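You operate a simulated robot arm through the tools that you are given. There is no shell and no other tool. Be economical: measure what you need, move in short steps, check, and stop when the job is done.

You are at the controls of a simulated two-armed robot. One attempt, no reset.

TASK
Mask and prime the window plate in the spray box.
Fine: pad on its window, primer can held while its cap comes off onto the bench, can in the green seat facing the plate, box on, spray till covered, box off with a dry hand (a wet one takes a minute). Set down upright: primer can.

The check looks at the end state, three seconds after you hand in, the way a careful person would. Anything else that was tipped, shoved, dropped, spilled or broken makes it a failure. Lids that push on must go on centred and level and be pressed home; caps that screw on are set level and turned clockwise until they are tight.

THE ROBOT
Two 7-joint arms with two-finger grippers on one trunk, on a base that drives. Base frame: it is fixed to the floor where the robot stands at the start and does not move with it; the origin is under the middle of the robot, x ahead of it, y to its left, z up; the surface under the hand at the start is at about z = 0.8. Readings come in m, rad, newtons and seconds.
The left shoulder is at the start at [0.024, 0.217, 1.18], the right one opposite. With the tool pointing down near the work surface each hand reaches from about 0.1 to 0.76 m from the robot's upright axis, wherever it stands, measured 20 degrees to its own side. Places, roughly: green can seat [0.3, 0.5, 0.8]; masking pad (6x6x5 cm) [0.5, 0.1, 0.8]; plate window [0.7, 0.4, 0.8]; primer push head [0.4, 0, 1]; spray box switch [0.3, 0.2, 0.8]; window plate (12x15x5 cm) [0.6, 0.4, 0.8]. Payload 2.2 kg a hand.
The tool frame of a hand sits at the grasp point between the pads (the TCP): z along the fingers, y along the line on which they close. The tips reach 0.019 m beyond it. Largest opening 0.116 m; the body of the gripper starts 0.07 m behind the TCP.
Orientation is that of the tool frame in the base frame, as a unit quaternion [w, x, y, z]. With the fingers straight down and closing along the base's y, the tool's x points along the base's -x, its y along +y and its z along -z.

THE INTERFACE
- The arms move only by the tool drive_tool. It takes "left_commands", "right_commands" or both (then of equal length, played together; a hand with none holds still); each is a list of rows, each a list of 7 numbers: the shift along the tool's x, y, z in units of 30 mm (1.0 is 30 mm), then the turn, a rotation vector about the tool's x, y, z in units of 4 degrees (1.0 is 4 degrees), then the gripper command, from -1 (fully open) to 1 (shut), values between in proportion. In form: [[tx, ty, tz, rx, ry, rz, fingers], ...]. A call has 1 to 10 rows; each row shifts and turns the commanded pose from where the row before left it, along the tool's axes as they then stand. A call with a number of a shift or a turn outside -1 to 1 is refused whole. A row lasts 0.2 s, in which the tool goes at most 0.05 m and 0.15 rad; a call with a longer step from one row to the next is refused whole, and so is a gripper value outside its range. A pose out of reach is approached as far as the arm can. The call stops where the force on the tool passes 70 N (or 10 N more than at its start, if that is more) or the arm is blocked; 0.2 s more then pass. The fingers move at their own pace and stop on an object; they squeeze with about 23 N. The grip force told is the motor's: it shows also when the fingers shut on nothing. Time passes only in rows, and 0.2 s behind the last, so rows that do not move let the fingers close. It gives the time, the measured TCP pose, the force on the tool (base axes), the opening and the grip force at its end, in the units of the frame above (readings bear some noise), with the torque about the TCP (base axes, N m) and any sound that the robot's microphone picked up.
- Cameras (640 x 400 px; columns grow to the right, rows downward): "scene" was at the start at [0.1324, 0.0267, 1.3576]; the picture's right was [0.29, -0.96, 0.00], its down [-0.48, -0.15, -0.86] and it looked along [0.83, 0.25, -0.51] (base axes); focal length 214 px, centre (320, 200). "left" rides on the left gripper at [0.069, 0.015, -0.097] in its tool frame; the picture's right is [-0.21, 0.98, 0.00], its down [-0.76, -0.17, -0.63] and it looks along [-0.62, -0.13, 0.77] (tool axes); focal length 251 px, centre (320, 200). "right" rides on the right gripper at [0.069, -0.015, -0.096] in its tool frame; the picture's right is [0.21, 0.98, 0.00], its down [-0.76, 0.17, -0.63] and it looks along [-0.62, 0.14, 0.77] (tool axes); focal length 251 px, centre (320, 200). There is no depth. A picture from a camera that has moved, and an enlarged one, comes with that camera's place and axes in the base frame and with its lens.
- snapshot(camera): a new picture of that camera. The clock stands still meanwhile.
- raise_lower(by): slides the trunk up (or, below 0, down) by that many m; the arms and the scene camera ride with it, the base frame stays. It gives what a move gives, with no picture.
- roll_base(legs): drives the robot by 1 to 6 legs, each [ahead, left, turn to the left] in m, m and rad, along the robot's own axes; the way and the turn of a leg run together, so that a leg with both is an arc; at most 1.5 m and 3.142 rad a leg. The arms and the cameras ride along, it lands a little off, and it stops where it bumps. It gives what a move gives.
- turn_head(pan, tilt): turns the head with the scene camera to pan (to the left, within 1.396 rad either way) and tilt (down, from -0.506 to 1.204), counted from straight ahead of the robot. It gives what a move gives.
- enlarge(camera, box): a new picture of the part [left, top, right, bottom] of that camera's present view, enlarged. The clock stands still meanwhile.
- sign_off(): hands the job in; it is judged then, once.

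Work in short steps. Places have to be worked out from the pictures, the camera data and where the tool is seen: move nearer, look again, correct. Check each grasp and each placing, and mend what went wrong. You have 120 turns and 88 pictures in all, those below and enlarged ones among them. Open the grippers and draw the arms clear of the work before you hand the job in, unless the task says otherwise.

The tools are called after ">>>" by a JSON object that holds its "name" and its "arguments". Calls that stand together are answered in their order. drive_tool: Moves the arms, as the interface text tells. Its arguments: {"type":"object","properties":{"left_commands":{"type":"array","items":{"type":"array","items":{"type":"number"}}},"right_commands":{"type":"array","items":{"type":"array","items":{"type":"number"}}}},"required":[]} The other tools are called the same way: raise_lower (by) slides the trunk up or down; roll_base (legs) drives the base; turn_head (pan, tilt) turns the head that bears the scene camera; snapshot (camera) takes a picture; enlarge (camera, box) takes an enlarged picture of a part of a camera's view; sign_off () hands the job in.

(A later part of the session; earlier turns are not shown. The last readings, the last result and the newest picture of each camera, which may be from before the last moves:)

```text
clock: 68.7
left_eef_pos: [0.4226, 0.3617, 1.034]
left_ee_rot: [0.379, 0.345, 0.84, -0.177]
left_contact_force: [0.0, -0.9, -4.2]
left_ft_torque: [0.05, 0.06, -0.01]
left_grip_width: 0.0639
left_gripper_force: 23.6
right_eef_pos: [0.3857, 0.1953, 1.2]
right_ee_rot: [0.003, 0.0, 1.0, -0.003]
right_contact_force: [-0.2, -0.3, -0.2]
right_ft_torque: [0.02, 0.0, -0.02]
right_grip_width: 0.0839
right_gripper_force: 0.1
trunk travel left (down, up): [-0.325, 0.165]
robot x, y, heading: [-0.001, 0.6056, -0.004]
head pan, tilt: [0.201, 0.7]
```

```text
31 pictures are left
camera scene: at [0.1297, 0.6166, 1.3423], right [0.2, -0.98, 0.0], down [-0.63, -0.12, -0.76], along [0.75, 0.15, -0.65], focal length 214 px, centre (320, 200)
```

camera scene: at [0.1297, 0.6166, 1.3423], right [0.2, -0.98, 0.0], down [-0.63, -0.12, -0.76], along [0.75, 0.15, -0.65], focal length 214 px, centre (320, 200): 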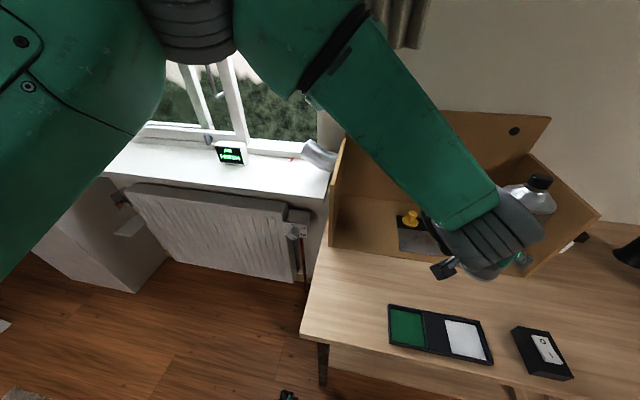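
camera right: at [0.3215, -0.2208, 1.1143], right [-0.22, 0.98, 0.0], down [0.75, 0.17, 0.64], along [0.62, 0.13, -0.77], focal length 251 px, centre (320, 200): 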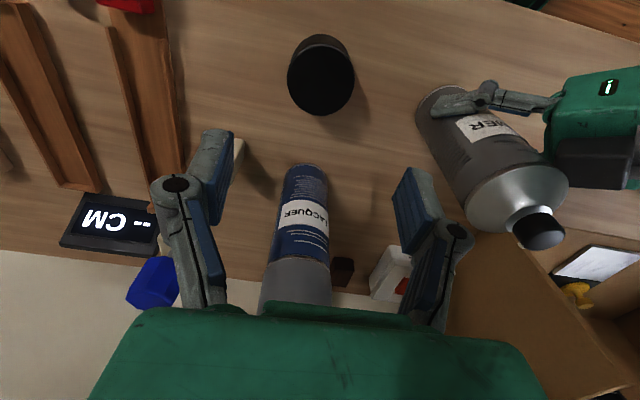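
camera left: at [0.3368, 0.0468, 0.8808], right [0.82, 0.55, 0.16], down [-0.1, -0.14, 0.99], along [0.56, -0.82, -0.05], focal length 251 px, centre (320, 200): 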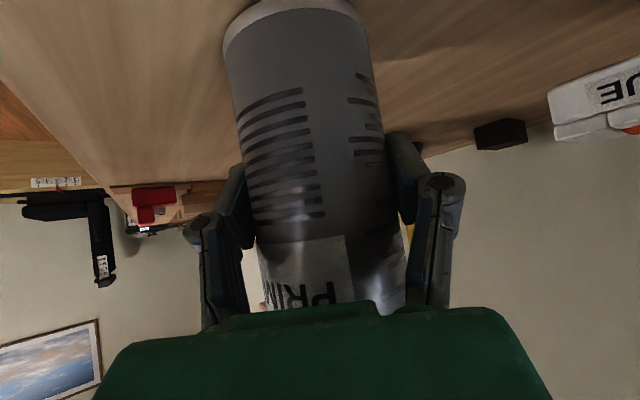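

Green seat centre ≈ (0.353, 0.458), 8 cm square. Move the can above it, correcting a 2° lean and turning +10°.

>>> {"name": "drive_tool", "arguments": {"left_commands": [[0.81, 0.13, -0.34, 0, 0, 0, 1], [0.81, 0.13, -0.34, 0, 0, 0, 1], [0.81, 0.13, -0.34, 0, 0, 0, 1], [0.81, 0.13, -0.34, 0, 0, 0, 1], [0.81, 0.13, -0.34, 0, 0, 0, 1], [0, 0, 0, -0.75, 0.07, -0.41, 1], [0, 0, 0, -0.75, 0.07, -0.41, 1], [0, 0, 0, -0.75, 0.07, -0.41, 1], [0, 0, 0, 0, 0, 0, 1], [0, 0, 0, 0, 0, 0, 1]]}}

>>> {"name": "drive_tool", "arguments": {"left_commands": [[0, 0, 0, 0, 0, 0, 1], [0, 0, 0, 0, 0, 0, 1], [0, 0, 0, 0, 0, 0, 1], [0, 0, 0, 0, 0, 0, 1]]}}

>>> {"name": "snapshot", "arguments": {"camera": "scene"}}

>>> {"name": "snapshot", "arguments": {"camera": "right"}}

```text
clock: 70.9
left_eef_pos: [0.3671, 0.4707, 0.9798]
left_ee_rot: [0.382, 0.243, 0.881, -0.137]
left_contact_force: [1.0, 0.2, -4.3]
left_ft_torque: [0.01, 0.01, 0.02]
left_grip_width: 0.0638
left_gripper_force: 22.6
right_eef_pos: [0.3864, 0.1998, 1.2008]
right_ee_rot: [0.002, 0.001, 1.0, -0.003]
right_contact_force: [-0.1, 0.1, 0.3]
right_ft_torque: [0.0, 0.0, -0.01]
right_grip_width: 0.0841
right_gripper_force: 0.1
trunk travel left (down, up): [-0.325, 0.165]
robot x, y, heading: [-0.0026, 0.6069, 0.002]
head pan, tilt: [0.201, 0.7]
```

```text
clock: 72.1
left_eef_pos: [0.3707, 0.4747, 0.9862]
left_ee_rot: [0.388, 0.238, 0.879, -0.139]
left_contact_force: [-0.3, 0.3, -3.8]
left_ft_torque: [0.0, 0.0, 0.02]
left_grip_width: 0.0639
left_gripper_force: 22.5
right_eef_pos: [0.3832, 0.2026, 1.2035]
right_ee_rot: [0.005, 0.001, 1.0, -0.005]
right_contact_force: [-0.4, 0.0, 0.0]
right_ft_torque: [-0.04, 0.02, -0.02]
right_grip_width: 0.084
right_gripper_force: 0.1
trunk travel left (down, up): [-0.325, 0.165]
robot x, y, heading: [-0.0001, 0.6069, -0.005]
head pan, tilt: [0.201, 0.7]
stopped in row 4 (left hand): the arm was blocked; the commanded pose is now the measured one
```

```text
30 pictures are left
camera scene: at [0.1286, 0.6188, 1.3424], right [0.2, -0.98, 0.0], down [-0.63, -0.13, -0.76], along [0.75, 0.15, -0.65], focal length 214 px, centre (320, 200)
```

scene: 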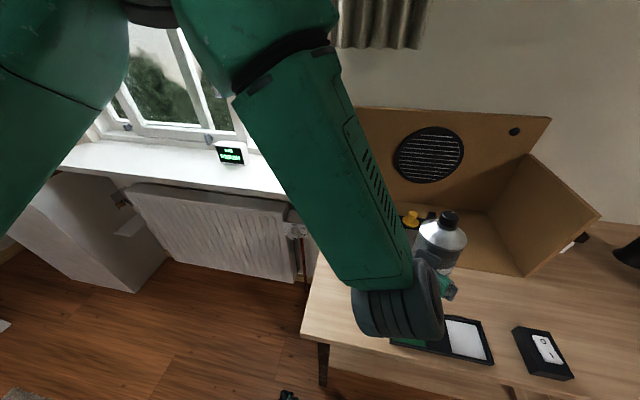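

```text
29 pictures are left
camera right: at [0.3137, 0.1876, 1.2982], right [-0.21, 0.98, -0.01], down [0.75, 0.17, 0.64], along [0.62, 0.13, -0.77], focal length 251 px, centre (320, 200)
```

right: 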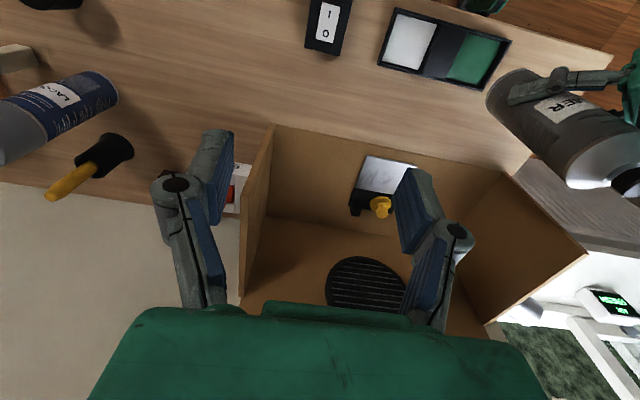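

The wrist ran into a limit (can leaning ~8°). I reposition the base so that the hand regains the relative pose it had when gripping: back 9 cm, left 2 cm, turned +0.19 rad.

>>> {"name": "roll_base", "arguments": {"legs": [[-0.09, 0.023, 0.0], [0, 0, 0.19]]}}

```text
clock: 74.0
left_eef_pos: [0.3017, 0.5663, 0.9904]
left_ee_rot: [0.401, 0.15, 0.898, -0.101]
left_contact_force: [-0.3, -0.8, -3.0]
left_ft_torque: [-0.02, 0.03, 0.02]
left_grip_width: 0.064
left_gripper_force: 23.2
right_eef_pos: [0.3634, 0.2982, 1.2017]
right_ee_rot: [0.004, -0.093, 0.996, -0.003]
right_contact_force: [0.2, 0.6, -0.2]
right_ft_torque: [0.02, 0.0, -0.02]
right_grip_width: 0.084
right_gripper_force: 0.0
trunk travel left (down, up): [-0.325, 0.165]
robot x, y, heading: [-0.0916, 0.6284, 0.185]
head pan, tilt: [0.201, 0.7]
```

Now restore the gripping orientation (relative to the robot) and bring the can over the seat at z≈0.96.

>>> {"name": "drive_tool", "arguments": {"left_commands": [[0, 0, 0, 0.62, 0.06, 0.84, 1], [0, 0, 0, 0.62, 0.06, 0.84, 1], [0, 0, 0, 0.62, 0.06, 0.84, 1], [0, 0, 0, 0.62, 0.06, 0.84, 1], [-0.4, -0.46, 0.825, 0, 0, 0, 1], [-0.4, -0.46, 0.825, 0, 0, 0, 1], [-0.4, -0.46, 0.825, 0, 0, 0, 1], [-0.4, -0.46, 0.825, 0, 0, 0, 1], [0, 0, 0, 0, 0, 0, 1], [0, 0, 0, 0, 0, 0, 1]]}}

>>> {"name": "drive_tool", "arguments": {"left_commands": [[0, 0, 0, 0, 0, 0, 1], [0, 0, 0, 0, 0, 0, 1]]}}

```text
clock: 76.2
left_eef_pos: [0.352, 0.4643, 0.9631]
left_ee_rot: [0.39, 0.288, 0.865, -0.131]
left_contact_force: [-0.8, 0.0, -3.9]
left_ft_torque: [-0.01, -0.02, 0.01]
left_grip_width: 0.0639
left_gripper_force: 23.1
right_eef_pos: [0.3601, 0.3039, 1.2032]
right_ee_rot: [0.006, -0.094, 0.996, -0.005]
right_contact_force: [0.8, 0.7, 0.5]
right_ft_torque: [-0.04, 0.02, 0.02]
right_grip_width: 0.0843
right_gripper_force: 0.0
trunk travel left (down, up): [-0.325, 0.165]
robot x, y, heading: [-0.0899, 0.6276, 0.184]
head pan, tilt: [0.201, 0.7]
```

```text
clock: 76.8
left_eef_pos: [0.3592, 0.4551, 0.9627]
left_ee_rot: [0.389, 0.283, 0.867, -0.128]
left_contact_force: [0.3, 0.2, -3.1]
left_ft_torque: [0.02, 0.0, 0.02]
left_grip_width: 0.064
left_gripper_force: 23.4
right_eef_pos: [0.3622, 0.2895, 1.1991]
right_ee_rot: [0.005, -0.093, 0.996, 0.001]
right_contact_force: [0.5, 0.2, -0.6]
right_ft_torque: [0.01, 0.01, 0.0]
right_grip_width: 0.0841
right_gripper_force: 0.0
trunk travel left (down, up): [-0.325, 0.165]
robot x, y, heading: [-0.092, 0.6284, 0.186]
head pan, tilt: [0.201, 0.7]
```

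Orientation restored: can upright, turned ≈ +11°. Check the nozzle heading and seat alignment by camera.

>>> {"name": "snapshot", "arguments": {"camera": "right"}}

>>> {"name": "snapshot", "arguments": {"camera": "left"}}

```text
28 pictures are left
camera right: at [0.2978, 0.2615, 1.2945], right [-0.39, 0.92, 0.0], down [0.71, 0.3, 0.64], along [0.59, 0.25, -0.77], focal length 251 px, centre (320, 200)
```

right: 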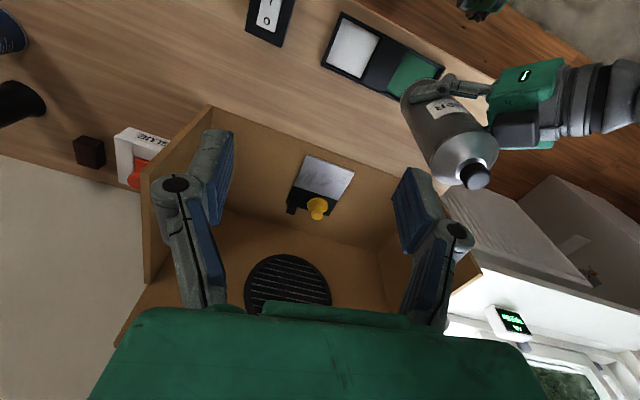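

```text
27 pictures are left
camera left: at [0.2737, 0.5379, 0.9758], right [0.69, 0.7, 0.16], down [-0.07, -0.15, 0.99], along [0.72, -0.69, -0.05], focal length 251 px, centre (320, 200)
```

left: 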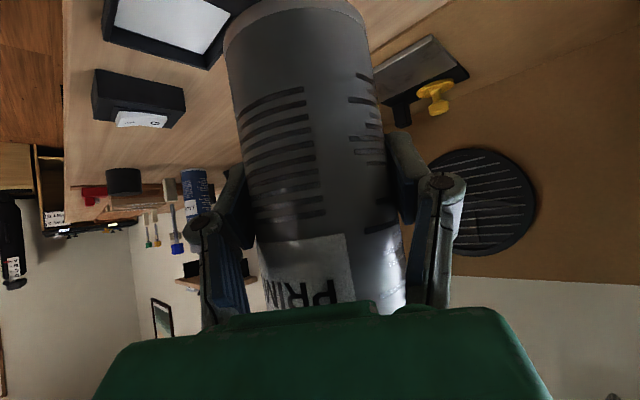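

Zoom on the push head for the nozzle direction.

>>> {"name": "enlarge", "arguments": {"camera": "right", "box": [430, 130, 510, 200]}}

```text
5.71 times, centred on (470, 165) of right
camera zoom: at [0.2978, 0.2615, 1.2945], right [-0.39, 0.92, 0.0], down [0.71, 0.3, 0.64], along [0.59, 0.25, -0.77], focal length 1437 px, centre (-537, 400)
```

zoom: 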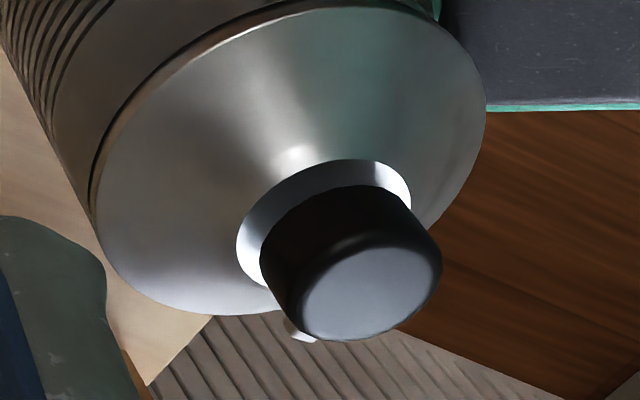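

The nozzle heading is still uncertain (roughly +12° now). I bring the right camera nearly overhead of the can for a better reading.

>>> {"name": "drive_tool", "arguments": {"right_commands": [[-0.185, 0.98, -0.33, 0, 0, 0, -0.45], [-0.185, 0.98, -0.33, 0, 0, 0, -0.45], [-0.185, 0.98, -0.33, 0, 0, 0, -0.45], [-0.185, 0.98, -0.33, 0, 0, 0, -0.45], [-0.185, 0.98, -0.33, 0, 0, 0, -0.45], [0, 0, 0, 0, 0, 0, -0.45], [0, 0, 0, 0, 0, 0, -0.45]]}}

>>> {"name": "snapshot", "arguments": {"camera": "right"}}

```text
clock: 78.3
left_eef_pos: [0.3601, 0.4649, 0.9675]
left_ee_rot: [0.393, 0.28, 0.866, -0.132]
left_contact_force: [0.3, -0.2, -3.3]
left_ft_torque: [0.0, 0.01, -0.01]
left_grip_width: 0.064
left_gripper_force: 23.0
right_eef_pos: [0.3803, 0.4462, 1.2484]
right_ee_rot: [0.006, -0.094, 0.996, 0.001]
right_contact_force: [-0.1, -0.1, -0.5]
right_ft_torque: [-0.02, -0.01, -0.01]
right_grip_width: 0.084
right_gripper_force: 0.1
right hand out of reach, approached as far as the arm can: row 4, 5
trunk travel left (down, up): [-0.325, 0.165]
robot x, y, heading: [-0.0846, 0.6283, 0.188]
head pan, tilt: [0.201, 0.7]
```

```text
25 pictures are left
camera right: at [0.3143, 0.4177, 1.3435], right [-0.39, 0.92, 0.0], down [0.7, 0.3, 0.64], along [0.59, 0.25, -0.77], focal length 251 px, centre (320, 200)
```

right: 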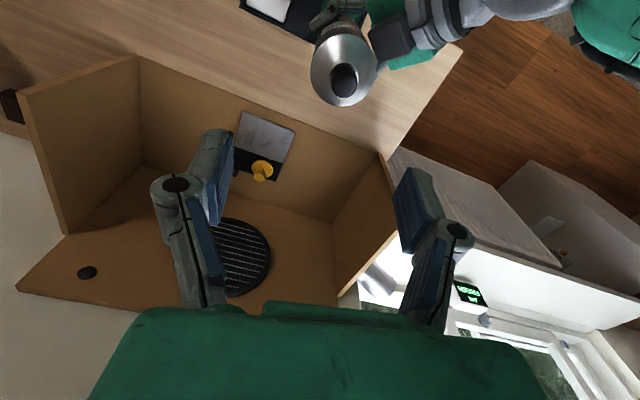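

>>> {"name": "enlarge", "arguments": {"camera": "right", "box": [310, 45, 374, 105]}}

```text
6.67 times, centred on (342, 75) of right
camera zoom: at [0.3143, 0.4177, 1.3435], right [-0.39, 0.92, 0.0], down [0.7, 0.3, 0.64], along [0.59, 0.25, -0.77], focal length 1676 px, centre (173, 1033)
```

zoom: 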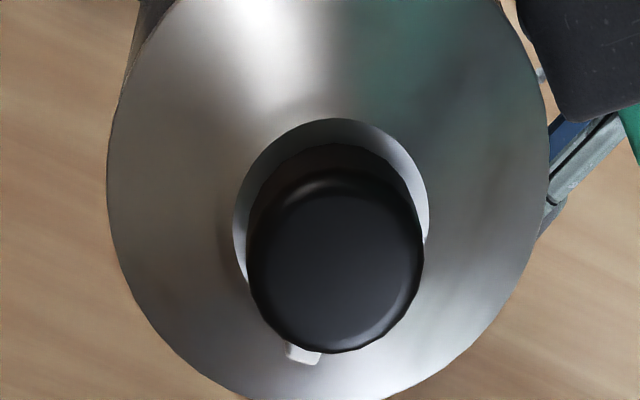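

Nozzle heading ≈ +8°; needed ≈ −11°. Rotate the can −19° about the vertical and re-check.

>>> {"name": "drive_tool", "arguments": {"left_commands": [[0, 0, 0, 0.89, 0, 0.79, 1], [0, 0, 0, 0.89, 0, 0.79, 1], [0, 0, 0, 0.89, 0, 0.79, 1], [0, 0, 0, 0.89, 0, 0.79, 1], [0, 0, 0, 0, 0, 0, 1], [0, 0, 0, 0, 0, 0, 1], [0, 0, 0, 0, 0, 0, 1]]}}

>>> {"name": "enlarge", "arguments": {"camera": "right", "box": [270, 0, 430, 120]}}

```text
clock: 80.0
left_eef_pos: [0.3518, 0.4607, 0.9627]
left_ee_rot: [0.363, 0.429, 0.804, -0.193]
left_contact_force: [0.0, 0.4, -4.0]
left_ft_torque: [0.04, 0.02, -0.02]
left_grip_width: 0.064
left_gripper_force: 23.2
right_eef_pos: [0.3804, 0.4455, 1.2487]
right_ee_rot: [0.005, -0.094, 0.996, 0.002]
right_contact_force: [-0.9, 1.1, -1.2]
right_ft_torque: [-0.01, -0.02, 0.01]
right_grip_width: 0.084
right_gripper_force: 0.1
trunk travel left (down, up): [-0.325, 0.165]
robot x, y, heading: [-0.0924, 0.6305, 0.184]
head pan, tilt: [0.201, 0.7]
```

```text
3.33 times, centred on (350, 60) of right
camera zoom: at [0.3148, 0.4174, 1.3426], right [-0.39, 0.92, 0.0], down [0.71, 0.3, 0.64], along [0.59, 0.25, -0.77], focal length 838 px, centre (220, 667)
```

zoom: 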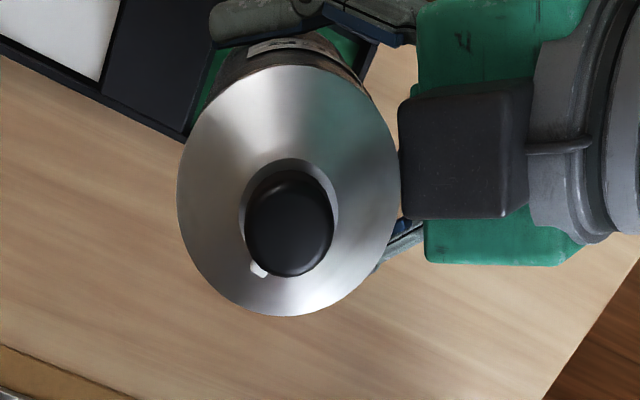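

Nozzle now ≈ −7° – good. Descend to just above the tray rim and check centring.

>>> {"name": "drive_tool", "arguments": {"left_commands": [[0.5, 0, 0.44, 0, 0, 0, 1], [0.5, 0, 0.44, 0, 0, 0, 1], [0.5, 0, 0.44, 0, 0, 0, 1], [0, 0, 0, 0, 0, 0, 1], [0, 0, 0, 0, 0, 0, 1], [0, 0, 0, 0, 0, 0, 1]]}}

>>> {"name": "enlarge", "arguments": {"camera": "right", "box": [230, 0, 430, 120]}}

>>> {"name": "snapshot", "arguments": {"camera": "left"}}

```text
clock: 81.3
left_eef_pos: [0.3516, 0.4572, 0.9009]
left_ee_rot: [0.362, 0.429, 0.805, -0.192]
left_contact_force: [0.9, -0.3, -3.5]
left_ft_torque: [0.0, -0.02, 0.03]
left_grip_width: 0.0641
left_gripper_force: 23.0
right_eef_pos: [0.3801, 0.4417, 1.2469]
right_ee_rot: [0.003, -0.093, 0.996, 0.002]
right_contact_force: [0.2, -0.9, -0.4]
right_ft_torque: [-0.05, -0.01, 0.0]
right_grip_width: 0.0842
right_gripper_force: 0.1
trunk travel left (down, up): [-0.325, 0.165]
robot x, y, heading: [-0.0916, 0.6238, 0.186]
head pan, tilt: [0.201, 0.7]
```

```text
3.20 times, centred on (330, 60) of right
camera zoom: at [0.3151, 0.4148, 1.3423], right [-0.39, 0.92, 0.0], down [0.71, 0.3, 0.64], along [0.59, 0.25, -0.77], focal length 805 px, centre (288, 648)
```

zoom: 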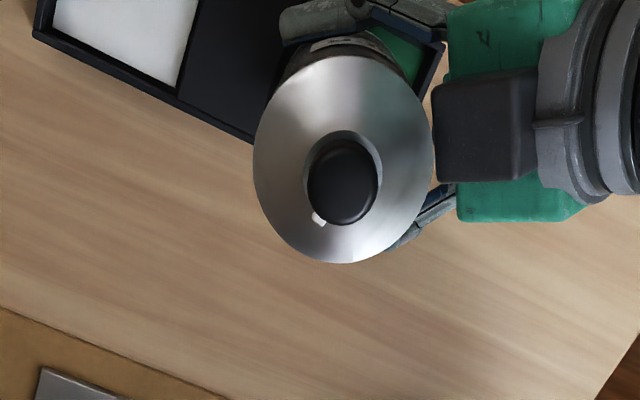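

```text
21 pictures are left
camera left: at [0.2992, 0.5649, 0.9138], right [0.89, 0.43, 0.16], down [-0.12, -0.12, 0.99], along [0.44, -0.9, -0.05], focal length 251 px, centre (320, 200)
```

left: 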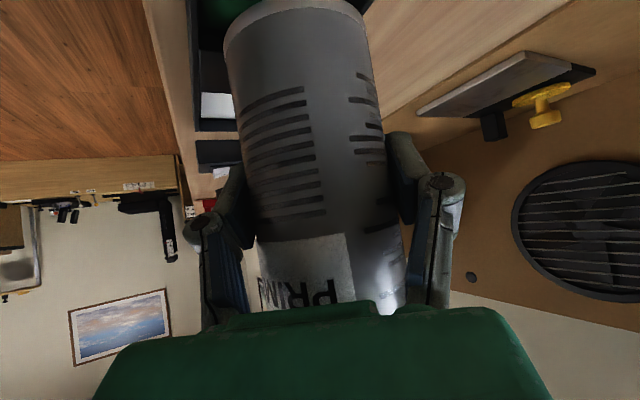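

Zoom at the can's foot against the green seat.

>>> {"name": "enlarge", "arguments": {"camera": "left", "box": [170, 0, 410, 120]}}

>>> {"name": "enlarge", "arguments": {"camera": "scene", "box": [340, 180, 560, 400]}}

```text
2.67 times, centred on (290, 60) of left
camera zoom: at [0.2992, 0.5649, 0.9138], right [0.89, 0.43, 0.16], down [-0.12, -0.12, 0.99], along [0.44, -0.9, -0.05], focal length 670 px, centre (400, 573)
```

zoom: 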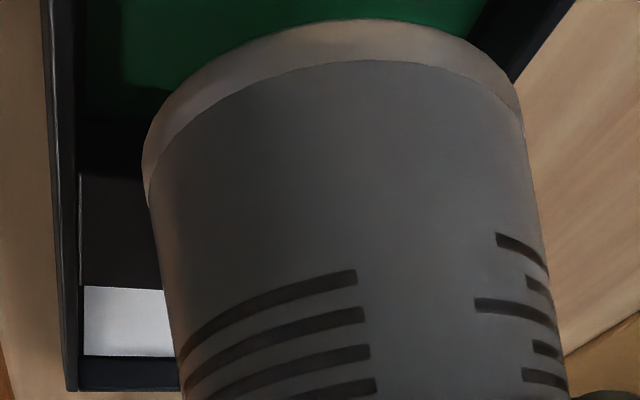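

```text
1.82 times, centred on (450, 290) of scene
camera zoom: at [0.0352, 0.6646, 1.3423], right [0.38, -0.93, 0.0], down [-0.6, -0.24, -0.76], along [0.71, 0.29, -0.65], focal length 390 px, centre (84, 36)
```

zoom: 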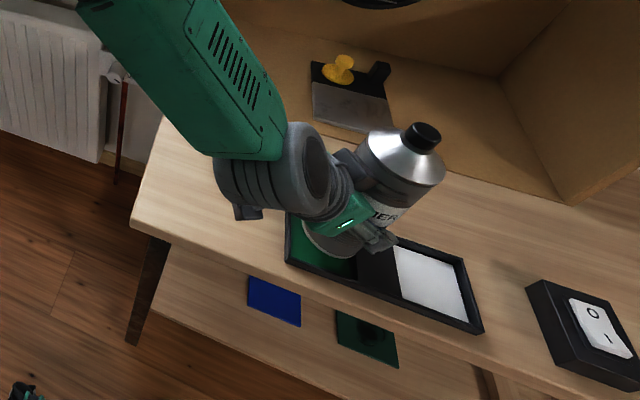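

Refined seat centre ≈ (0.3475, 0.462). Shift 5 mm and lower toward the floor of the seat.

>>> {"name": "drive_tool", "arguments": {"left_commands": [[0.143, -0.017, -0.16, 0, 0, 0, 1], [0, 0, 0, 0, 0, 0, 1], [0, 0, 0, 0, 0, 0, 1], [0.25, 0, 0.22, 0, 0, 0, 1], [0.25, 0, 0.22, 0, 0, 0, 1], [0, 0, 0, 0, 0, 0, 1], [0, 0, 0, 0, 0, 0, 1]]}}

>>> {"name": "enlarge", "arguments": {"camera": "left", "box": [170, 0, 410, 120]}}

```text
clock: 83.0
left_eef_pos: [0.3489, 0.4643, 0.8816]
left_ee_rot: [0.363, 0.428, 0.805, -0.192]
left_contact_force: [-0.1, -0.3, -3.5]
left_ft_torque: [0.01, -0.02, 0.01]
left_grip_width: 0.0644
left_gripper_force: 22.4
right_eef_pos: [0.3819, 0.4432, 1.247]
right_ee_rot: [0.004, -0.092, 0.996, 0.002]
right_contact_force: [-0.9, -0.2, 0.6]
right_ft_torque: [-0.02, -0.01, 0.0]
right_grip_width: 0.0842
right_gripper_force: 0.1
trunk travel left (down, up): [-0.325, 0.165]
robot x, y, heading: [-0.0887, 0.6292, 0.191]
head pan, tilt: [0.201, 0.7]
```

```text
2.67 times, centred on (290, 60) of left
camera zoom: at [0.2954, 0.5697, 0.8952], right [0.89, 0.43, 0.16], down [-0.12, -0.12, 0.99], along [0.44, -0.9, -0.05], focal length 670 px, centre (400, 573)
```

zoom: 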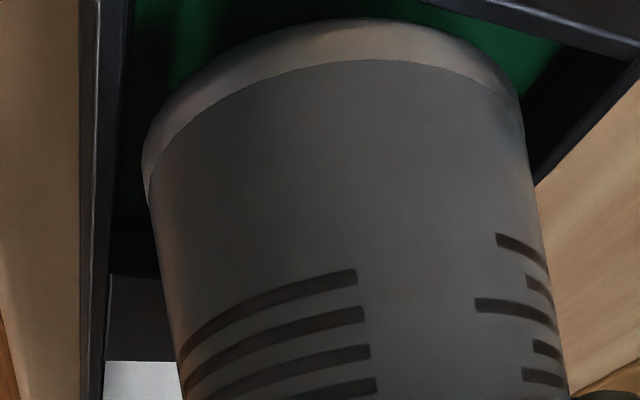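

The foot lies inside the seat on all sides. Lower in small steps to contact.

>>> {"name": "drive_tool", "arguments": {"left_commands": [[0.1, 0, 0.088, 0, 0, 0, 1], [0.1, 0, 0.088, 0, 0, 0, 1], [0, 0, 0, 0, 0, 0, 1], [0, 0, 0, 0, 0, 0, 1]]}}

```text
clock: 84.0
left_eef_pos: [0.349, 0.4635, 0.874]
left_ee_rot: [0.362, 0.429, 0.804, -0.194]
left_contact_force: [0.4, 0.0, -3.2]
left_ft_torque: [0.04, -0.02, -0.01]
left_grip_width: 0.0639
left_gripper_force: 22.9
right_eef_pos: [0.3814, 0.4424, 1.2469]
right_ee_rot: [0.004, -0.092, 0.996, 0.002]
right_contact_force: [-0.3, 0.1, 0.0]
right_ft_torque: [-0.04, 0.01, -0.03]
right_grip_width: 0.0838
right_gripper_force: 0.0
trunk travel left (down, up): [-0.325, 0.165]
robot x, y, heading: [-0.0889, 0.6288, 0.189]
head pan, tilt: [0.201, 0.7]
```

>>> {"name": "drive_tool", "arguments": {"left_commands": [[0.08, 0, 0.07, 0, 0, 0, 1], [0, 0, 0, 0, 0, 0, 1], [0.06, 0, 0.053, 0, 0, 0, 1], [0, 0, 0, 0, 0, 0, 1]]}}

```text
clock: 85.0
left_eef_pos: [0.3482, 0.464, 0.8716]
left_ee_rot: [0.365, 0.428, 0.804, -0.192]
left_contact_force: [-1.2, -0.3, 21.9]
left_ft_torque: [-0.59, -0.21, -0.06]
left_grip_width: 0.0641
left_gripper_force: 23.4
right_eef_pos: [0.3775, 0.4444, 1.2486]
right_ee_rot: [0.006, -0.094, 0.996, 0.0]
right_contact_force: [0.3, 0.1, -0.2]
right_ft_torque: [-0.02, 0.0, 0.0]
right_grip_width: 0.0841
right_gripper_force: 0.1
trunk travel left (down, up): [-0.325, 0.165]
robot x, y, heading: [-0.0873, 0.6319, 0.186]
head pan, tilt: [0.201, 0.7]
```

Seated (contact force 22 N). Relieve slightly, open, and retreat along the fingers.

>>> {"name": "drive_tool", "arguments": {"left_commands": [[-0.06, 0, -0.05, 0, 0, 0, 1], [0, 0, 0, 0, 0, 0, 1], [0, 0, 0, 0, 0, 0, -0.3], [0, 0, 0, 0, 0, 0, -1], [0, 0, 0, 0, 0, 0, -1], [0, 0, 0, 0, 0, 0, -1], [0, 0, -0.4, 0, 0, 0, -1], [0, 0, -0.8, 0, 0, 0, -1], [0, 0, -1, 0, 0, 0, -1], [0, 0, -1, 0, 0, 0, -1]]}}

>>> {"name": "enlarge", "arguments": {"camera": "right", "box": [230, 0, 430, 120]}}

>>> {"name": "snapshot", "arguments": {"camera": "scene"}}

```text
clock: 87.2
left_eef_pos: [0.3074, 0.5239, 0.9345]
left_ee_rot: [0.364, 0.429, 0.804, -0.192]
left_contact_force: [-0.8, 0.1, 0.5]
left_ft_torque: [0.02, -0.06, 0.01]
left_grip_width: 0.116
left_gripper_force: 0.1
right_eef_pos: [0.3796, 0.4453, 1.2497]
right_ee_rot: [0.004, -0.094, 0.996, 0.0]
right_contact_force: [-0.4, 0.0, 0.8]
right_ft_torque: [-0.02, -0.01, -0.03]
right_grip_width: 0.084
right_gripper_force: 0.0
trunk travel left (down, up): [-0.325, 0.165]
robot x, y, heading: [-0.0886, 0.6285, 0.182]
head pan, tilt: [0.201, 0.7]
```

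```text
3.20 times, centred on (330, 60) of right
camera zoom: at [0.3134, 0.4162, 1.3434], right [-0.39, 0.92, 0.0], down [0.71, 0.3, 0.64], along [0.59, 0.25, -0.77], focal length 805 px, centre (288, 648)
```

zoom: 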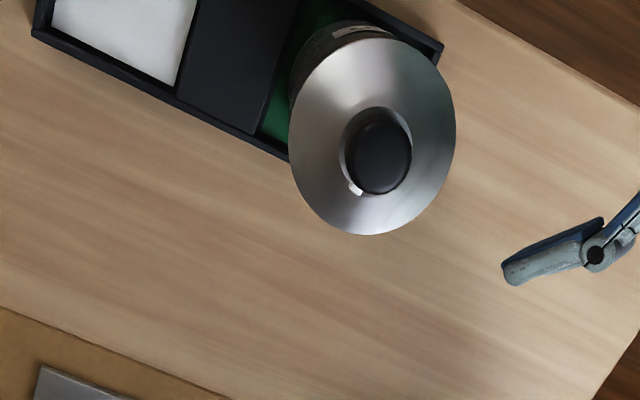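

```text
16 pictures are left
camera scene: at [0.0334, 0.6659, 1.3425], right [0.38, -0.93, 0.0], down [-0.6, -0.24, -0.76], along [0.71, 0.29, -0.65], focal length 214 px, centre (320, 200)
```

scene: 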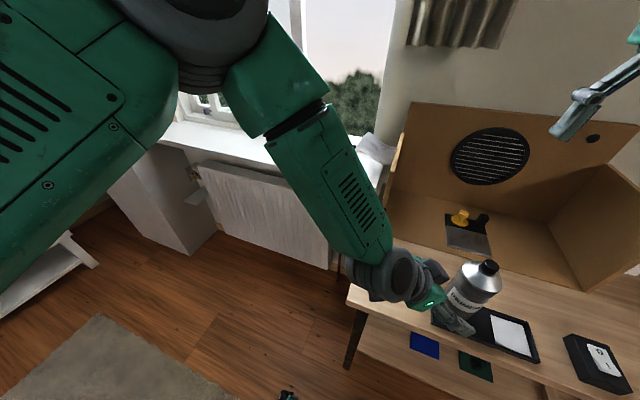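

Can stands in the seat facing ≈ −9°. Now raise the left hand while turning it vertical, and move the right hand toward the switch.

>>> {"name": "drive_tool", "arguments": {"left_commands": [[0, 0, -0.8, 0, 0, 0, -1], [0, 0, -0.5, 0, 0, 0, -1], [-0.75, 0, -0.66, 0, 1, 0, -1], [-0.7, 0, -0.71, 0, 1, 0, -1], [-0.65, 0, -0.76, 0, 1, 0, -1], [-0.6, 0, -0.8, 0, 1, 0, -1], [-0.54, 0, -0.84, 0, 1, 0, -1], [-0.48, 0, -0.88, 0, 1, 0, -1], [0, 0, 0, 0, 1, 0, -1], [0, 0, 0, 0, 1, 0, -1]], "right_commands": [[0.34, -0.99, 0.2, 0, 0, 0, -0.45], [0.34, -0.99, 0.2, 0, 0, 0, -0.45], [0.34, -0.99, 0.2, 0, 0, 0, 1], [0.34, -0.99, 0.2, 0, 0, 0, 1], [0.34, -0.99, 0.3, 0, 0, 0, 1], [0.34, -0.99, 0.5, 0, 0, 0, 1], [0.34, -0.99, 0.8, 0, 0, 0, 1], [0.34, -0.99, 0.9, 0, 0, 0, 1], [0, 0, 1, 0, 0, 0, 1], [0, 0, 1, 0, 0, 0, 1]]}}

>>> {"name": "drive_tool", "arguments": {"left_commands": [[0, 0, 0, 0, 1, 0, 1], [0, 0, 0, 0, 1, 0, 1], [0, 0, 0, 0, 1, 0, 1], [0, 0, 0, 0, 1, 0, 1], [0, 0, 0, 0, 0, 0, 1], [0, 0, 0, 0, 0, 0, 1]], "right_commands": [[0, 0, 1, 0, 0, 0, 1], [0, 0, 1, 0, 0, 0, 1], [0, 0, 1, 0, 0, 0, 1], [0, 0, 0.5, 0, 0, 0, 1], [0, 0, 0, 0, 0, 0, 1], [0, 0, 0, 0, 0, 0, 1]]}}

>>> {"name": "snapshot", "arguments": {"camera": "right"}}

>>> {"name": "snapshot", "arguments": {"camera": "scene"}}

```text
clock: 89.3
left_eef_pos: [0.294, 0.5505, 1.1432]
left_ee_rot: [0.129, 0.461, 0.875, -0.074]
left_contact_force: [0.2, -0.3, 0.1]
left_ft_torque: [0.0, -0.01, 0.02]
left_grip_width: 0.1162
left_gripper_force: 0.0
right_eef_pos: [0.3456, 0.1953, 1.0876]
right_ee_rot: [0.006, -0.095, 0.995, -0.003]
right_contact_force: [0.4, -0.4, 0.1]
right_ft_torque: [0.01, 0.01, 0.02]
right_grip_width: 0.0
right_gripper_force: 23.3
trunk travel left (down, up): [-0.325, 0.165]
robot x, y, heading: [-0.0901, 0.6287, 0.187]
head pan, tilt: [0.201, 0.7]
```

```text
clock: 91.0
left_eef_pos: [0.2972, 0.5571, 1.1669]
left_ee_rot: [0.026, 0.459, 0.888, -0.017]
left_contact_force: [-0.4, 0.3, -0.1]
left_ft_torque: [-0.01, -0.01, -0.03]
left_grip_width: 0.0
left_gripper_force: 23.1
right_eef_pos: [0.3437, 0.1964, 0.9858]
right_ee_rot: [0.007, -0.093, 0.996, -0.002]
right_contact_force: [-1.1, 0.9, 0.1]
right_ft_torque: [-0.01, 0.03, 0.01]
right_grip_width: 0.0
right_gripper_force: 23.1
trunk travel left (down, up): [-0.325, 0.165]
robot x, y, heading: [-0.0903, 0.6278, 0.182]
head pan, tilt: [0.201, 0.7]
stopped in row 6 (left hand): the arm was blocked; the commanded pose is now the measured one
```

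```text
15 pictures are left
camera right: at [0.2782, 0.1686, 1.0808], right [-0.39, 0.92, -0.01], down [0.7, 0.31, 0.64], along [0.59, 0.24, -0.77], focal length 251 px, centre (320, 200)
```

right: 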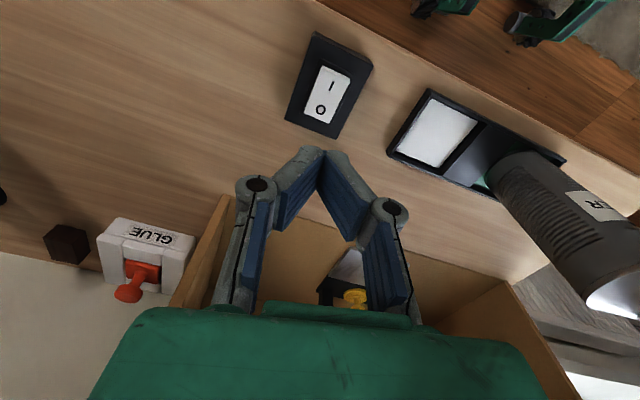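

```text
14 pictures are left
camera scene: at [0.0451, 0.6523, 1.3627], right [0.25, -0.97, 0.0], down [-0.44, -0.11, -0.89], along [0.86, 0.23, -0.46], focal length 214 px, centre (320, 200)
```

scene: 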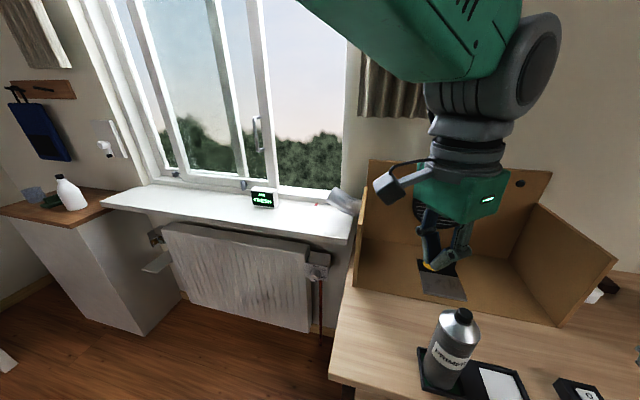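

The left arm was rubbing the robot's head; I bring it forward and down over the can. The right hand aligns over the "I" side of the rocker and descends close.

>>> {"name": "drive_tool", "arguments": {"left_commands": [[-0.84, -0.1, 0.7, 0, 0, 0, 1], [-0.84, -0.1, 0.7, 0, 0, 0, 1], [-0.84, -0.1, 0.7, 0, 0, 0, 1], [-0.84, -0.1, 0.7, 0, 0.3, 0, 1], [0, 0, 0, 0, 0.3, 0, 1], [0, 0, 0, 0, 0.3, 0, 1], [0, 0, 0, 0, 0, 0, 1], [0, 0, 0, 0, 0, 0, 1]], "right_commands": [[0.3, 0.33, 0, 0, 0, 0, 1], [0, 0, 0.9, 0, 0, 0, 1], [0, 0, 1, 0, 0, 0, 1], [0, 0, 1, 0, 0, 0, 1], [0, 0, 0.5, 0, 0, 0, 1], [0, 0, 0, 0, 0, 0, 1], [0, 0, 0, 0, 0, 0, 1], [0, 0, 0, 0, 0, 0, 1]]}}

>>> {"name": "snapshot", "arguments": {"camera": "right"}}

```text
clock: 92.8
left_eef_pos: [0.3398, 0.4716, 1.1014]
left_ee_rot: [0.023, 0.461, 0.887, -0.011]
left_contact_force: [-0.1, -1.2, 0.9]
left_ft_torque: [-0.02, 0.0, 0.02]
left_grip_width: 0.0001
left_gripper_force: 23.3
left hand out of reach, approached as far as the arm can: row 4, 6
right_eef_pos: [0.3357, 0.1987, 0.8809]
right_ee_rot: [0.007, -0.094, 0.996, -0.001]
right_contact_force: [1.1, 0.1, 0.1]
right_ft_torque: [0.0, -0.01, -0.01]
right_grip_width: 0.0
right_gripper_force: 22.9
trunk travel left (down, up): [-0.325, 0.165]
robot x, y, heading: [-0.0903, 0.6286, 0.191]
head pan, tilt: [0.201, 0.7]
```

```text
13 pictures are left
camera right: at [0.2697, 0.1717, 0.9763], right [-0.39, 0.92, -0.01], down [0.7, 0.3, 0.64], along [0.59, 0.25, -0.77], focal length 251 px, centre (320, 200)
```

right: 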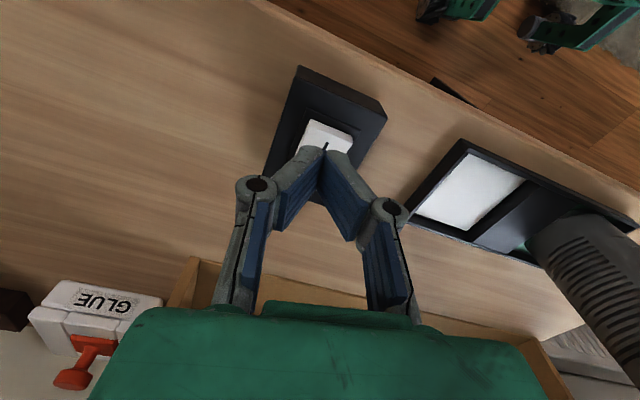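

Tip is over the "I" half of the rocker. Shift 4 mm nearer its end and press.

>>> {"name": "drive_tool", "arguments": {"right_commands": [[0.13, 0.1, 0.4, 0, 0, 0, 1], [0, 0, 0.4, 0, 0, 0, 1], [0, 0, 0.2, 0, 0, 0, 1], [0, 0, 0.1, 0, 0, 0, 1], [0, 0, 0, 0, 0, 0, 1]]}}

```text
clock: 94.0
left_eef_pos: [0.3353, 0.4822, 1.1061]
left_ee_rot: [0.027, 0.46, 0.888, -0.014]
left_contact_force: [-1.2, 0.0, 0.8]
left_ft_torque: [0.0, 0.01, 0.0]
left_grip_width: 0.0001
left_gripper_force: 23.1
right_eef_pos: [0.3298, 0.209, 0.8563]
right_ee_rot: [0.011, -0.094, 0.995, -0.007]
right_contact_force: [-5.5, 1.7, 67.4]
right_ft_torque: [-0.12, -0.67, -0.03]
right_grip_width: 0.0059
right_gripper_force: 27.9
trunk travel left (down, up): [-0.325, 0.165]
robot x, y, heading: [-0.0916, 0.6304, 0.184]
head pan, tilt: [0.201, 0.7]
```

67 N without a click heard – I may be on the housing. Back off and look.

>>> {"name": "drive_tool", "arguments": {"right_commands": [[0, 0, -0.5, 0, 0, 0, 1], [0, 0, -1, 0, 0, 0, 1], [0, 0, -0.6, 0, 0, 0, 1], [0, 0, 0, 0, 0, 0, 1], [0, 0, 0, 0, 0, 0, 1]]}}

>>> {"name": "enlarge", "arguments": {"camera": "right", "box": [240, 50, 420, 170]}}

```text
clock: 95.2
left_eef_pos: [0.3388, 0.4706, 1.101]
left_ee_rot: [0.023, 0.461, 0.887, -0.01]
left_contact_force: [0.2, -0.4, -0.5]
left_ft_torque: [0.05, -0.02, 0.02]
left_grip_width: 0.0
left_gripper_force: 23.4
right_eef_pos: [0.3307, 0.2002, 0.9105]
right_ee_rot: [0.007, -0.093, 0.996, -0.001]
right_contact_force: [0.4, -0.5, 1.1]
right_ft_torque: [0.01, 0.0, 0.02]
right_grip_width: 0.0
right_gripper_force: 28.2
trunk travel left (down, up): [-0.325, 0.165]
robot x, y, heading: [-0.0901, 0.6235, 0.192]
head pan, tilt: [0.201, 0.7]
```

```text
3.33 times, centred on (330, 110) of right
camera zoom: at [0.2646, 0.1729, 1.006], right [-0.39, 0.92, 0.0], down [0.7, 0.3, 0.64], along [0.59, 0.25, -0.77], focal length 838 px, centre (287, 500)
```

zoom: 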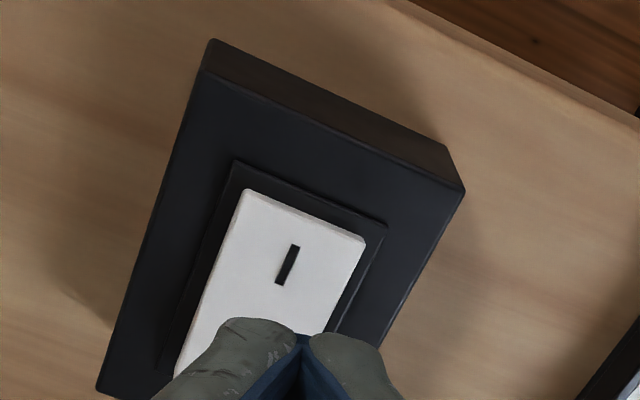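

Check the box (fan / indicator dot) for a sign that it is on.

>>> {"name": "enlarge", "arguments": {"camera": "scene", "box": [340, 140, 640, 400]}}

```text
1.54 times, centred on (490, 270) of scene
camera zoom: at [0.0358, 0.6568, 1.3425], right [0.38, -0.93, -0.01], down [-0.6, -0.24, -0.76], along [0.71, 0.29, -0.65], focal length 330 px, centre (58, 92)
```

zoom: 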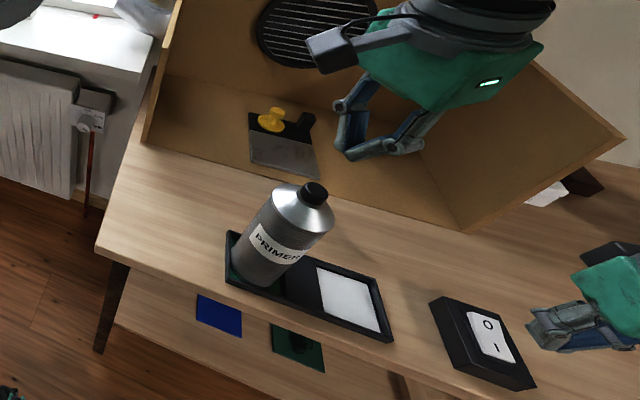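

No sign yet. The finger edge may have rested on the frame; shift 5 mm inward, settle, and press again.

>>> {"name": "drive_tool", "arguments": {"right_commands": [[-0.17, 0, 0.4, 0, 0, 0, 1], [0, 0, 0.5, 0, 0, 0, 1], [0, 0, 0.3, 0, 0, 0, 1], [0, 0, 0, 0, 0, 0, 1], [0, 0, 0, 0, 0, 0, 1], [0, 0, 0.3, 0, 0, 0, 1], [0, 0, 0.2, 0, 0, 0, 1], [0, 0, 0.2, 0, 0, 0, 1], [0, 0, 0.2, 0, 0, 0, 1]]}}

```text
clock: 97.3
left_eef_pos: [0.3348, 0.4821, 1.1061]
left_ee_rot: [0.027, 0.46, 0.887, -0.014]
left_contact_force: [-0.5, 0.6, -0.9]
left_ft_torque: [0.01, 0.02, 0.01]
left_grip_width: 0.0001
left_gripper_force: 22.7
right_eef_pos: [0.3359, 0.2072, 0.8575]
right_ee_rot: [0.013, -0.092, 0.996, -0.009]
right_contact_force: [-11.4, 1.8, 45.4]
right_ft_torque: [0.21, -0.24, 0.05]
right_grip_width: 0.0059
right_gripper_force: 28.4
trunk travel left (down, up): [-0.325, 0.165]
robot x, y, heading: [-0.092, 0.6296, 0.185]
head pan, tilt: [0.201, 0.7]
stopped in row 9 (right hand): the force on the tool passed its limit at 76 N (the readings are from after the stop); the commanded pose is now the measured one
```

Firm stop again, no click – it may already be on. Raise the right hand to view the box's fan and dot.

>>> {"name": "drive_tool", "arguments": {"right_commands": [[0, 0, -0.5, 0, 0, 0, 1], [0, 0, -1, 0, 0, 0, 1], [0, 0, -1, 0, 0, 0, 1], [0, 0, -1, 0, 0, 0, 1], [0, 0, -1, 0, 0, 0, 1], [0, 0, -1, 0, 0, 0, 1], [0, 0, -1, 0, 0, 0, 1], [0, 0, -1, 0, 0, 0, 1]]}}

>>> {"name": "snapshot", "arguments": {"camera": "right"}}

```text
clock: 99.1
left_eef_pos: [0.3383, 0.4837, 1.1045]
left_ee_rot: [0.027, 0.46, 0.887, -0.014]
left_contact_force: [-0.1, 0.3, 0.5]
left_ft_torque: [-0.01, 0.02, 0.0]
left_grip_width: 0.0002
left_gripper_force: 22.4
right_eef_pos: [0.3318, 0.2118, 1.0811]
right_ee_rot: [0.012, -0.092, 0.996, -0.009]
right_contact_force: [0.5, -0.3, 0.2]
right_ft_torque: [-0.02, 0.01, -0.02]
right_grip_width: 0.0001
right_gripper_force: 28.0
trunk travel left (down, up): [-0.325, 0.165]
robot x, y, heading: [-0.0871, 0.6288, 0.189]
head pan, tilt: [0.201, 0.7]
```

```text
10 pictures are left
camera right: at [0.2645, 0.1861, 1.1761], right [-0.39, 0.92, -0.03], down [0.7, 0.31, 0.65], along [0.6, 0.23, -0.76], focal length 251 px, centre (320, 200)
```

right: 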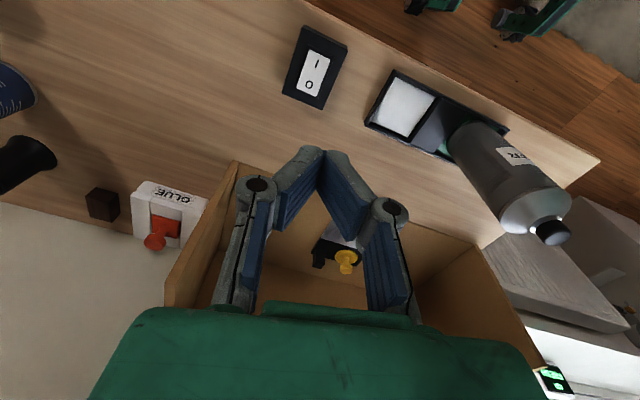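

Turn the head to view the box back wall's dot.

>>> {"name": "turn_head", "arguments": {"pan": -0.2, "tilt": 0.45}}

>>> {"name": "snapshot", "arguments": {"camera": "scene"}}

```text
clock: 100.0
left_eef_pos: [0.3377, 0.4824, 1.1032]
left_ee_rot: [0.026, 0.46, 0.887, -0.015]
left_contact_force: [0.4, 0.5, 0.2]
left_ft_torque: [-0.04, 0.03, -0.01]
left_grip_width: 0.0
left_gripper_force: 23.2
right_eef_pos: [0.3327, 0.211, 1.0804]
right_ee_rot: [0.011, -0.092, 0.996, -0.01]
right_contact_force: [0.1, 0.2, 0.1]
right_ft_torque: [0.0, 0.04, -0.04]
right_grip_width: 0.0
right_gripper_force: 28.3
trunk travel left (down, up): [-0.325, 0.165]
robot x, y, heading: [-0.0907, 0.6288, 0.183]
head pan, tilt: [-0.201, 0.45]
```

```text
9 pictures are left
camera scene: at [0.0471, 0.6348, 1.3645], right [-0.01, -1.0, 0.0], down [-0.44, 0.0, -0.9], along [0.9, -0.01, -0.44], focal length 214 px, centre (320, 200)
```

scene: 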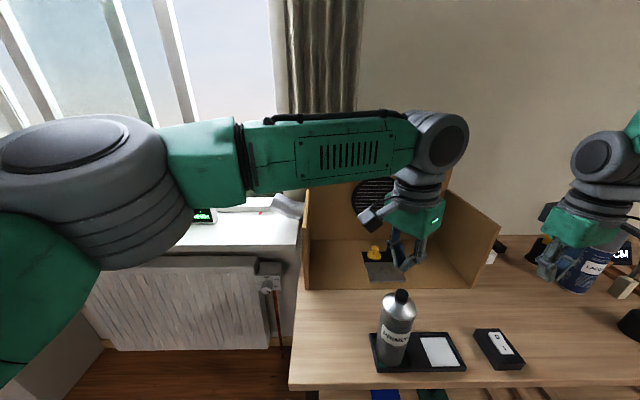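

Zoom the rocker to judge its tilt.

>>> {"name": "enlarge", "arguments": {"camera": "scene", "box": [465, 315, 535, 375]}}

```text
6.67 times, centred on (500, 345) of scene
camera zoom: at [0.0471, 0.6348, 1.3645], right [-0.01, -1.0, 0.0], down [-0.44, 0.0, -0.9], along [0.9, -0.01, -0.44], focal length 1430 px, centre (-880, -767)
```

zoom: 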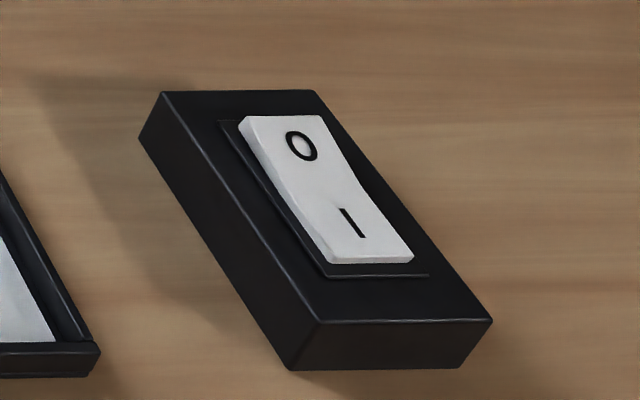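

The O end stands higher than the I end – the switch is on. Now un-twist the left wrist a bit (it was at its limit) and look down at the push head.

>>> {"name": "drive_tool", "arguments": {"left_commands": [[0, 0, 0, 0, 0, -1, 1], [0, 0, 0, 0, 0, -1, 1], [0, 0, 0, 0, 0, -1, 1], [0, 0, 0, 0, 0, -1, 1], [0, 0, 0, 0, 0, -1, 1], [0, 0, 0, 0, 0, -1, 1], [0, 0, 0, 0, 0, -1, 1], [0, 0, 0, 0, 0, -1, 1], [0, 0, 0, 0, 0, 0, 1], [0, 0, 0, 0, 0, 0, 1]]}}

>>> {"name": "snapshot", "arguments": {"camera": "left"}}

```text
clock: 102.2
left_eef_pos: [0.341, 0.4778, 1.1037]
left_ee_rot: [0.02, 0.197, 0.98, -0.019]
left_contact_force: [-0.4, 0.4, -0.2]
left_ft_torque: [0.0, -0.05, -0.05]
left_grip_width: 0.0
left_gripper_force: 23.0
right_eef_pos: [0.3334, 0.2065, 1.0786]
right_ee_rot: [0.012, -0.091, 0.996, -0.007]
right_contact_force: [-0.1, 0.1, 0.1]
right_ft_torque: [0.0, 0.02, 0.02]
right_grip_width: 0.0
right_gripper_force: 28.4
trunk travel left (down, up): [-0.325, 0.165]
robot x, y, heading: [-0.0911, 0.6291, 0.188]
head pan, tilt: [-0.201, 0.45]
```

```text
7 pictures are left
camera left: at [0.2788, 0.5232, 1.1965], right [0.58, 0.82, -0.02], down [0.61, -0.42, 0.67], along [0.54, -0.4, -0.74], focal length 251 px, centre (320, 200)
```

left: 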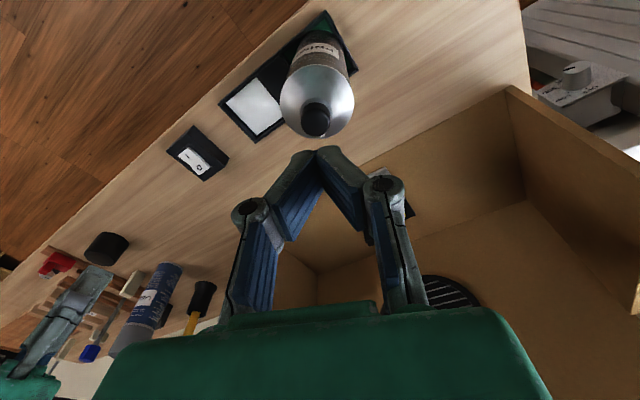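

Head top lies ≈ 1 cm toward tool −x. Level the hand, align and descend to just above the push head.

>>> {"name": "drive_tool", "arguments": {"left_commands": [[-0.2, -0.08, 0, -0.21, 0.33, 0, 1], [-0.17, -0.08, 0, -0.21, 0.34, 0, 1], [0, 0, 0.6, 0, 0, 0, 1], [0, 0, 0.8, 0, 0, 0, 1], [0, 0, 0.6, 0, 0, 0, 1], [0, 0, 0, 0, 0, 0, 1], [0, 0, 0, 0, 0, 0, 1], [0, 0, 0, 0, 0, 0, 1]]}}

>>> {"name": "snapshot", "arguments": {"camera": "left"}}

```text
clock: 104.0
left_eef_pos: [0.3562, 0.4941, 1.0424]
left_ee_rot: [-0.001, 0.198, 0.98, 0.0]
left_contact_force: [0.4, 0.1, 0.3]
left_ft_torque: [0.0, -0.04, -0.02]
left_grip_width: 0.0001
left_gripper_force: 23.1
left hand out of reach, approached as far as the arm can: row 1, 2, 3
right_eef_pos: [0.3333, 0.2077, 1.0774]
right_ee_rot: [0.011, -0.092, 0.996, -0.007]
right_contact_force: [-0.2, -0.3, -1.1]
right_ft_torque: [0.02, 0.01, 0.0]
right_grip_width: 0.0002
right_gripper_force: 28.9
trunk travel left (down, up): [-0.325, 0.165]
robot x, y, heading: [-0.0882, 0.6291, 0.187]
head pan, tilt: [-0.201, 0.45]
```

```text
6 pictures are left
camera left: at [0.2987, 0.536, 1.1398], right [0.58, 0.82, 0.0], down [0.63, -0.45, 0.63], along [0.52, -0.37, -0.77], focal length 251 px, centre (320, 200)
```

left: 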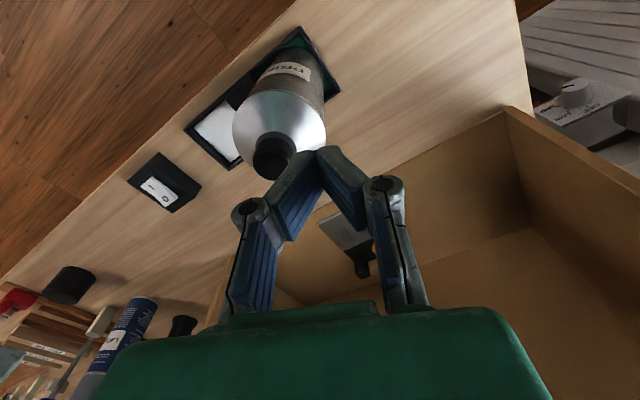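

Still 3 cm off in tool y (arm was at a reach limit). Shift over and re-read.

>>> {"name": "drive_tool", "arguments": {"left_commands": [[0, 0, -0.3, 0, 0, 0, 1], [-0.05, -0.5, 0, 0, 0, 0, 1], [-0.08, -0.53, 0, 0, 0, 0, 1], [0, 0, 0, 0, 0, 0, 1], [0, 0, 0, 0, 0, 0, 1], [0, 0, 0, 0, 0, 0, 1], [0, 0, 0, 0, 0, 0, 1]]}}

```text
clock: 105.6
left_eef_pos: [0.3552, 0.4951, 1.0534]
left_ee_rot: [-0.001, 0.199, 0.98, 0.0]
left_contact_force: [0.4, -0.1, 0.2]
left_ft_torque: [0.0, 0.01, -0.02]
left_grip_width: 0.0
left_gripper_force: 22.9
left hand out of reach, approached as far as the arm can: row 2, 3
right_eef_pos: [0.333, 0.2073, 1.0783]
right_ee_rot: [0.011, -0.092, 0.996, -0.007]
right_contact_force: [-0.6, -0.4, 0.1]
right_ft_torque: [-0.01, 0.03, -0.02]
right_grip_width: 0.0
right_gripper_force: 28.1
trunk travel left (down, up): [-0.325, 0.165]
robot x, y, heading: [-0.0893, 0.6272, 0.189]
head pan, tilt: [-0.201, 0.45]
```

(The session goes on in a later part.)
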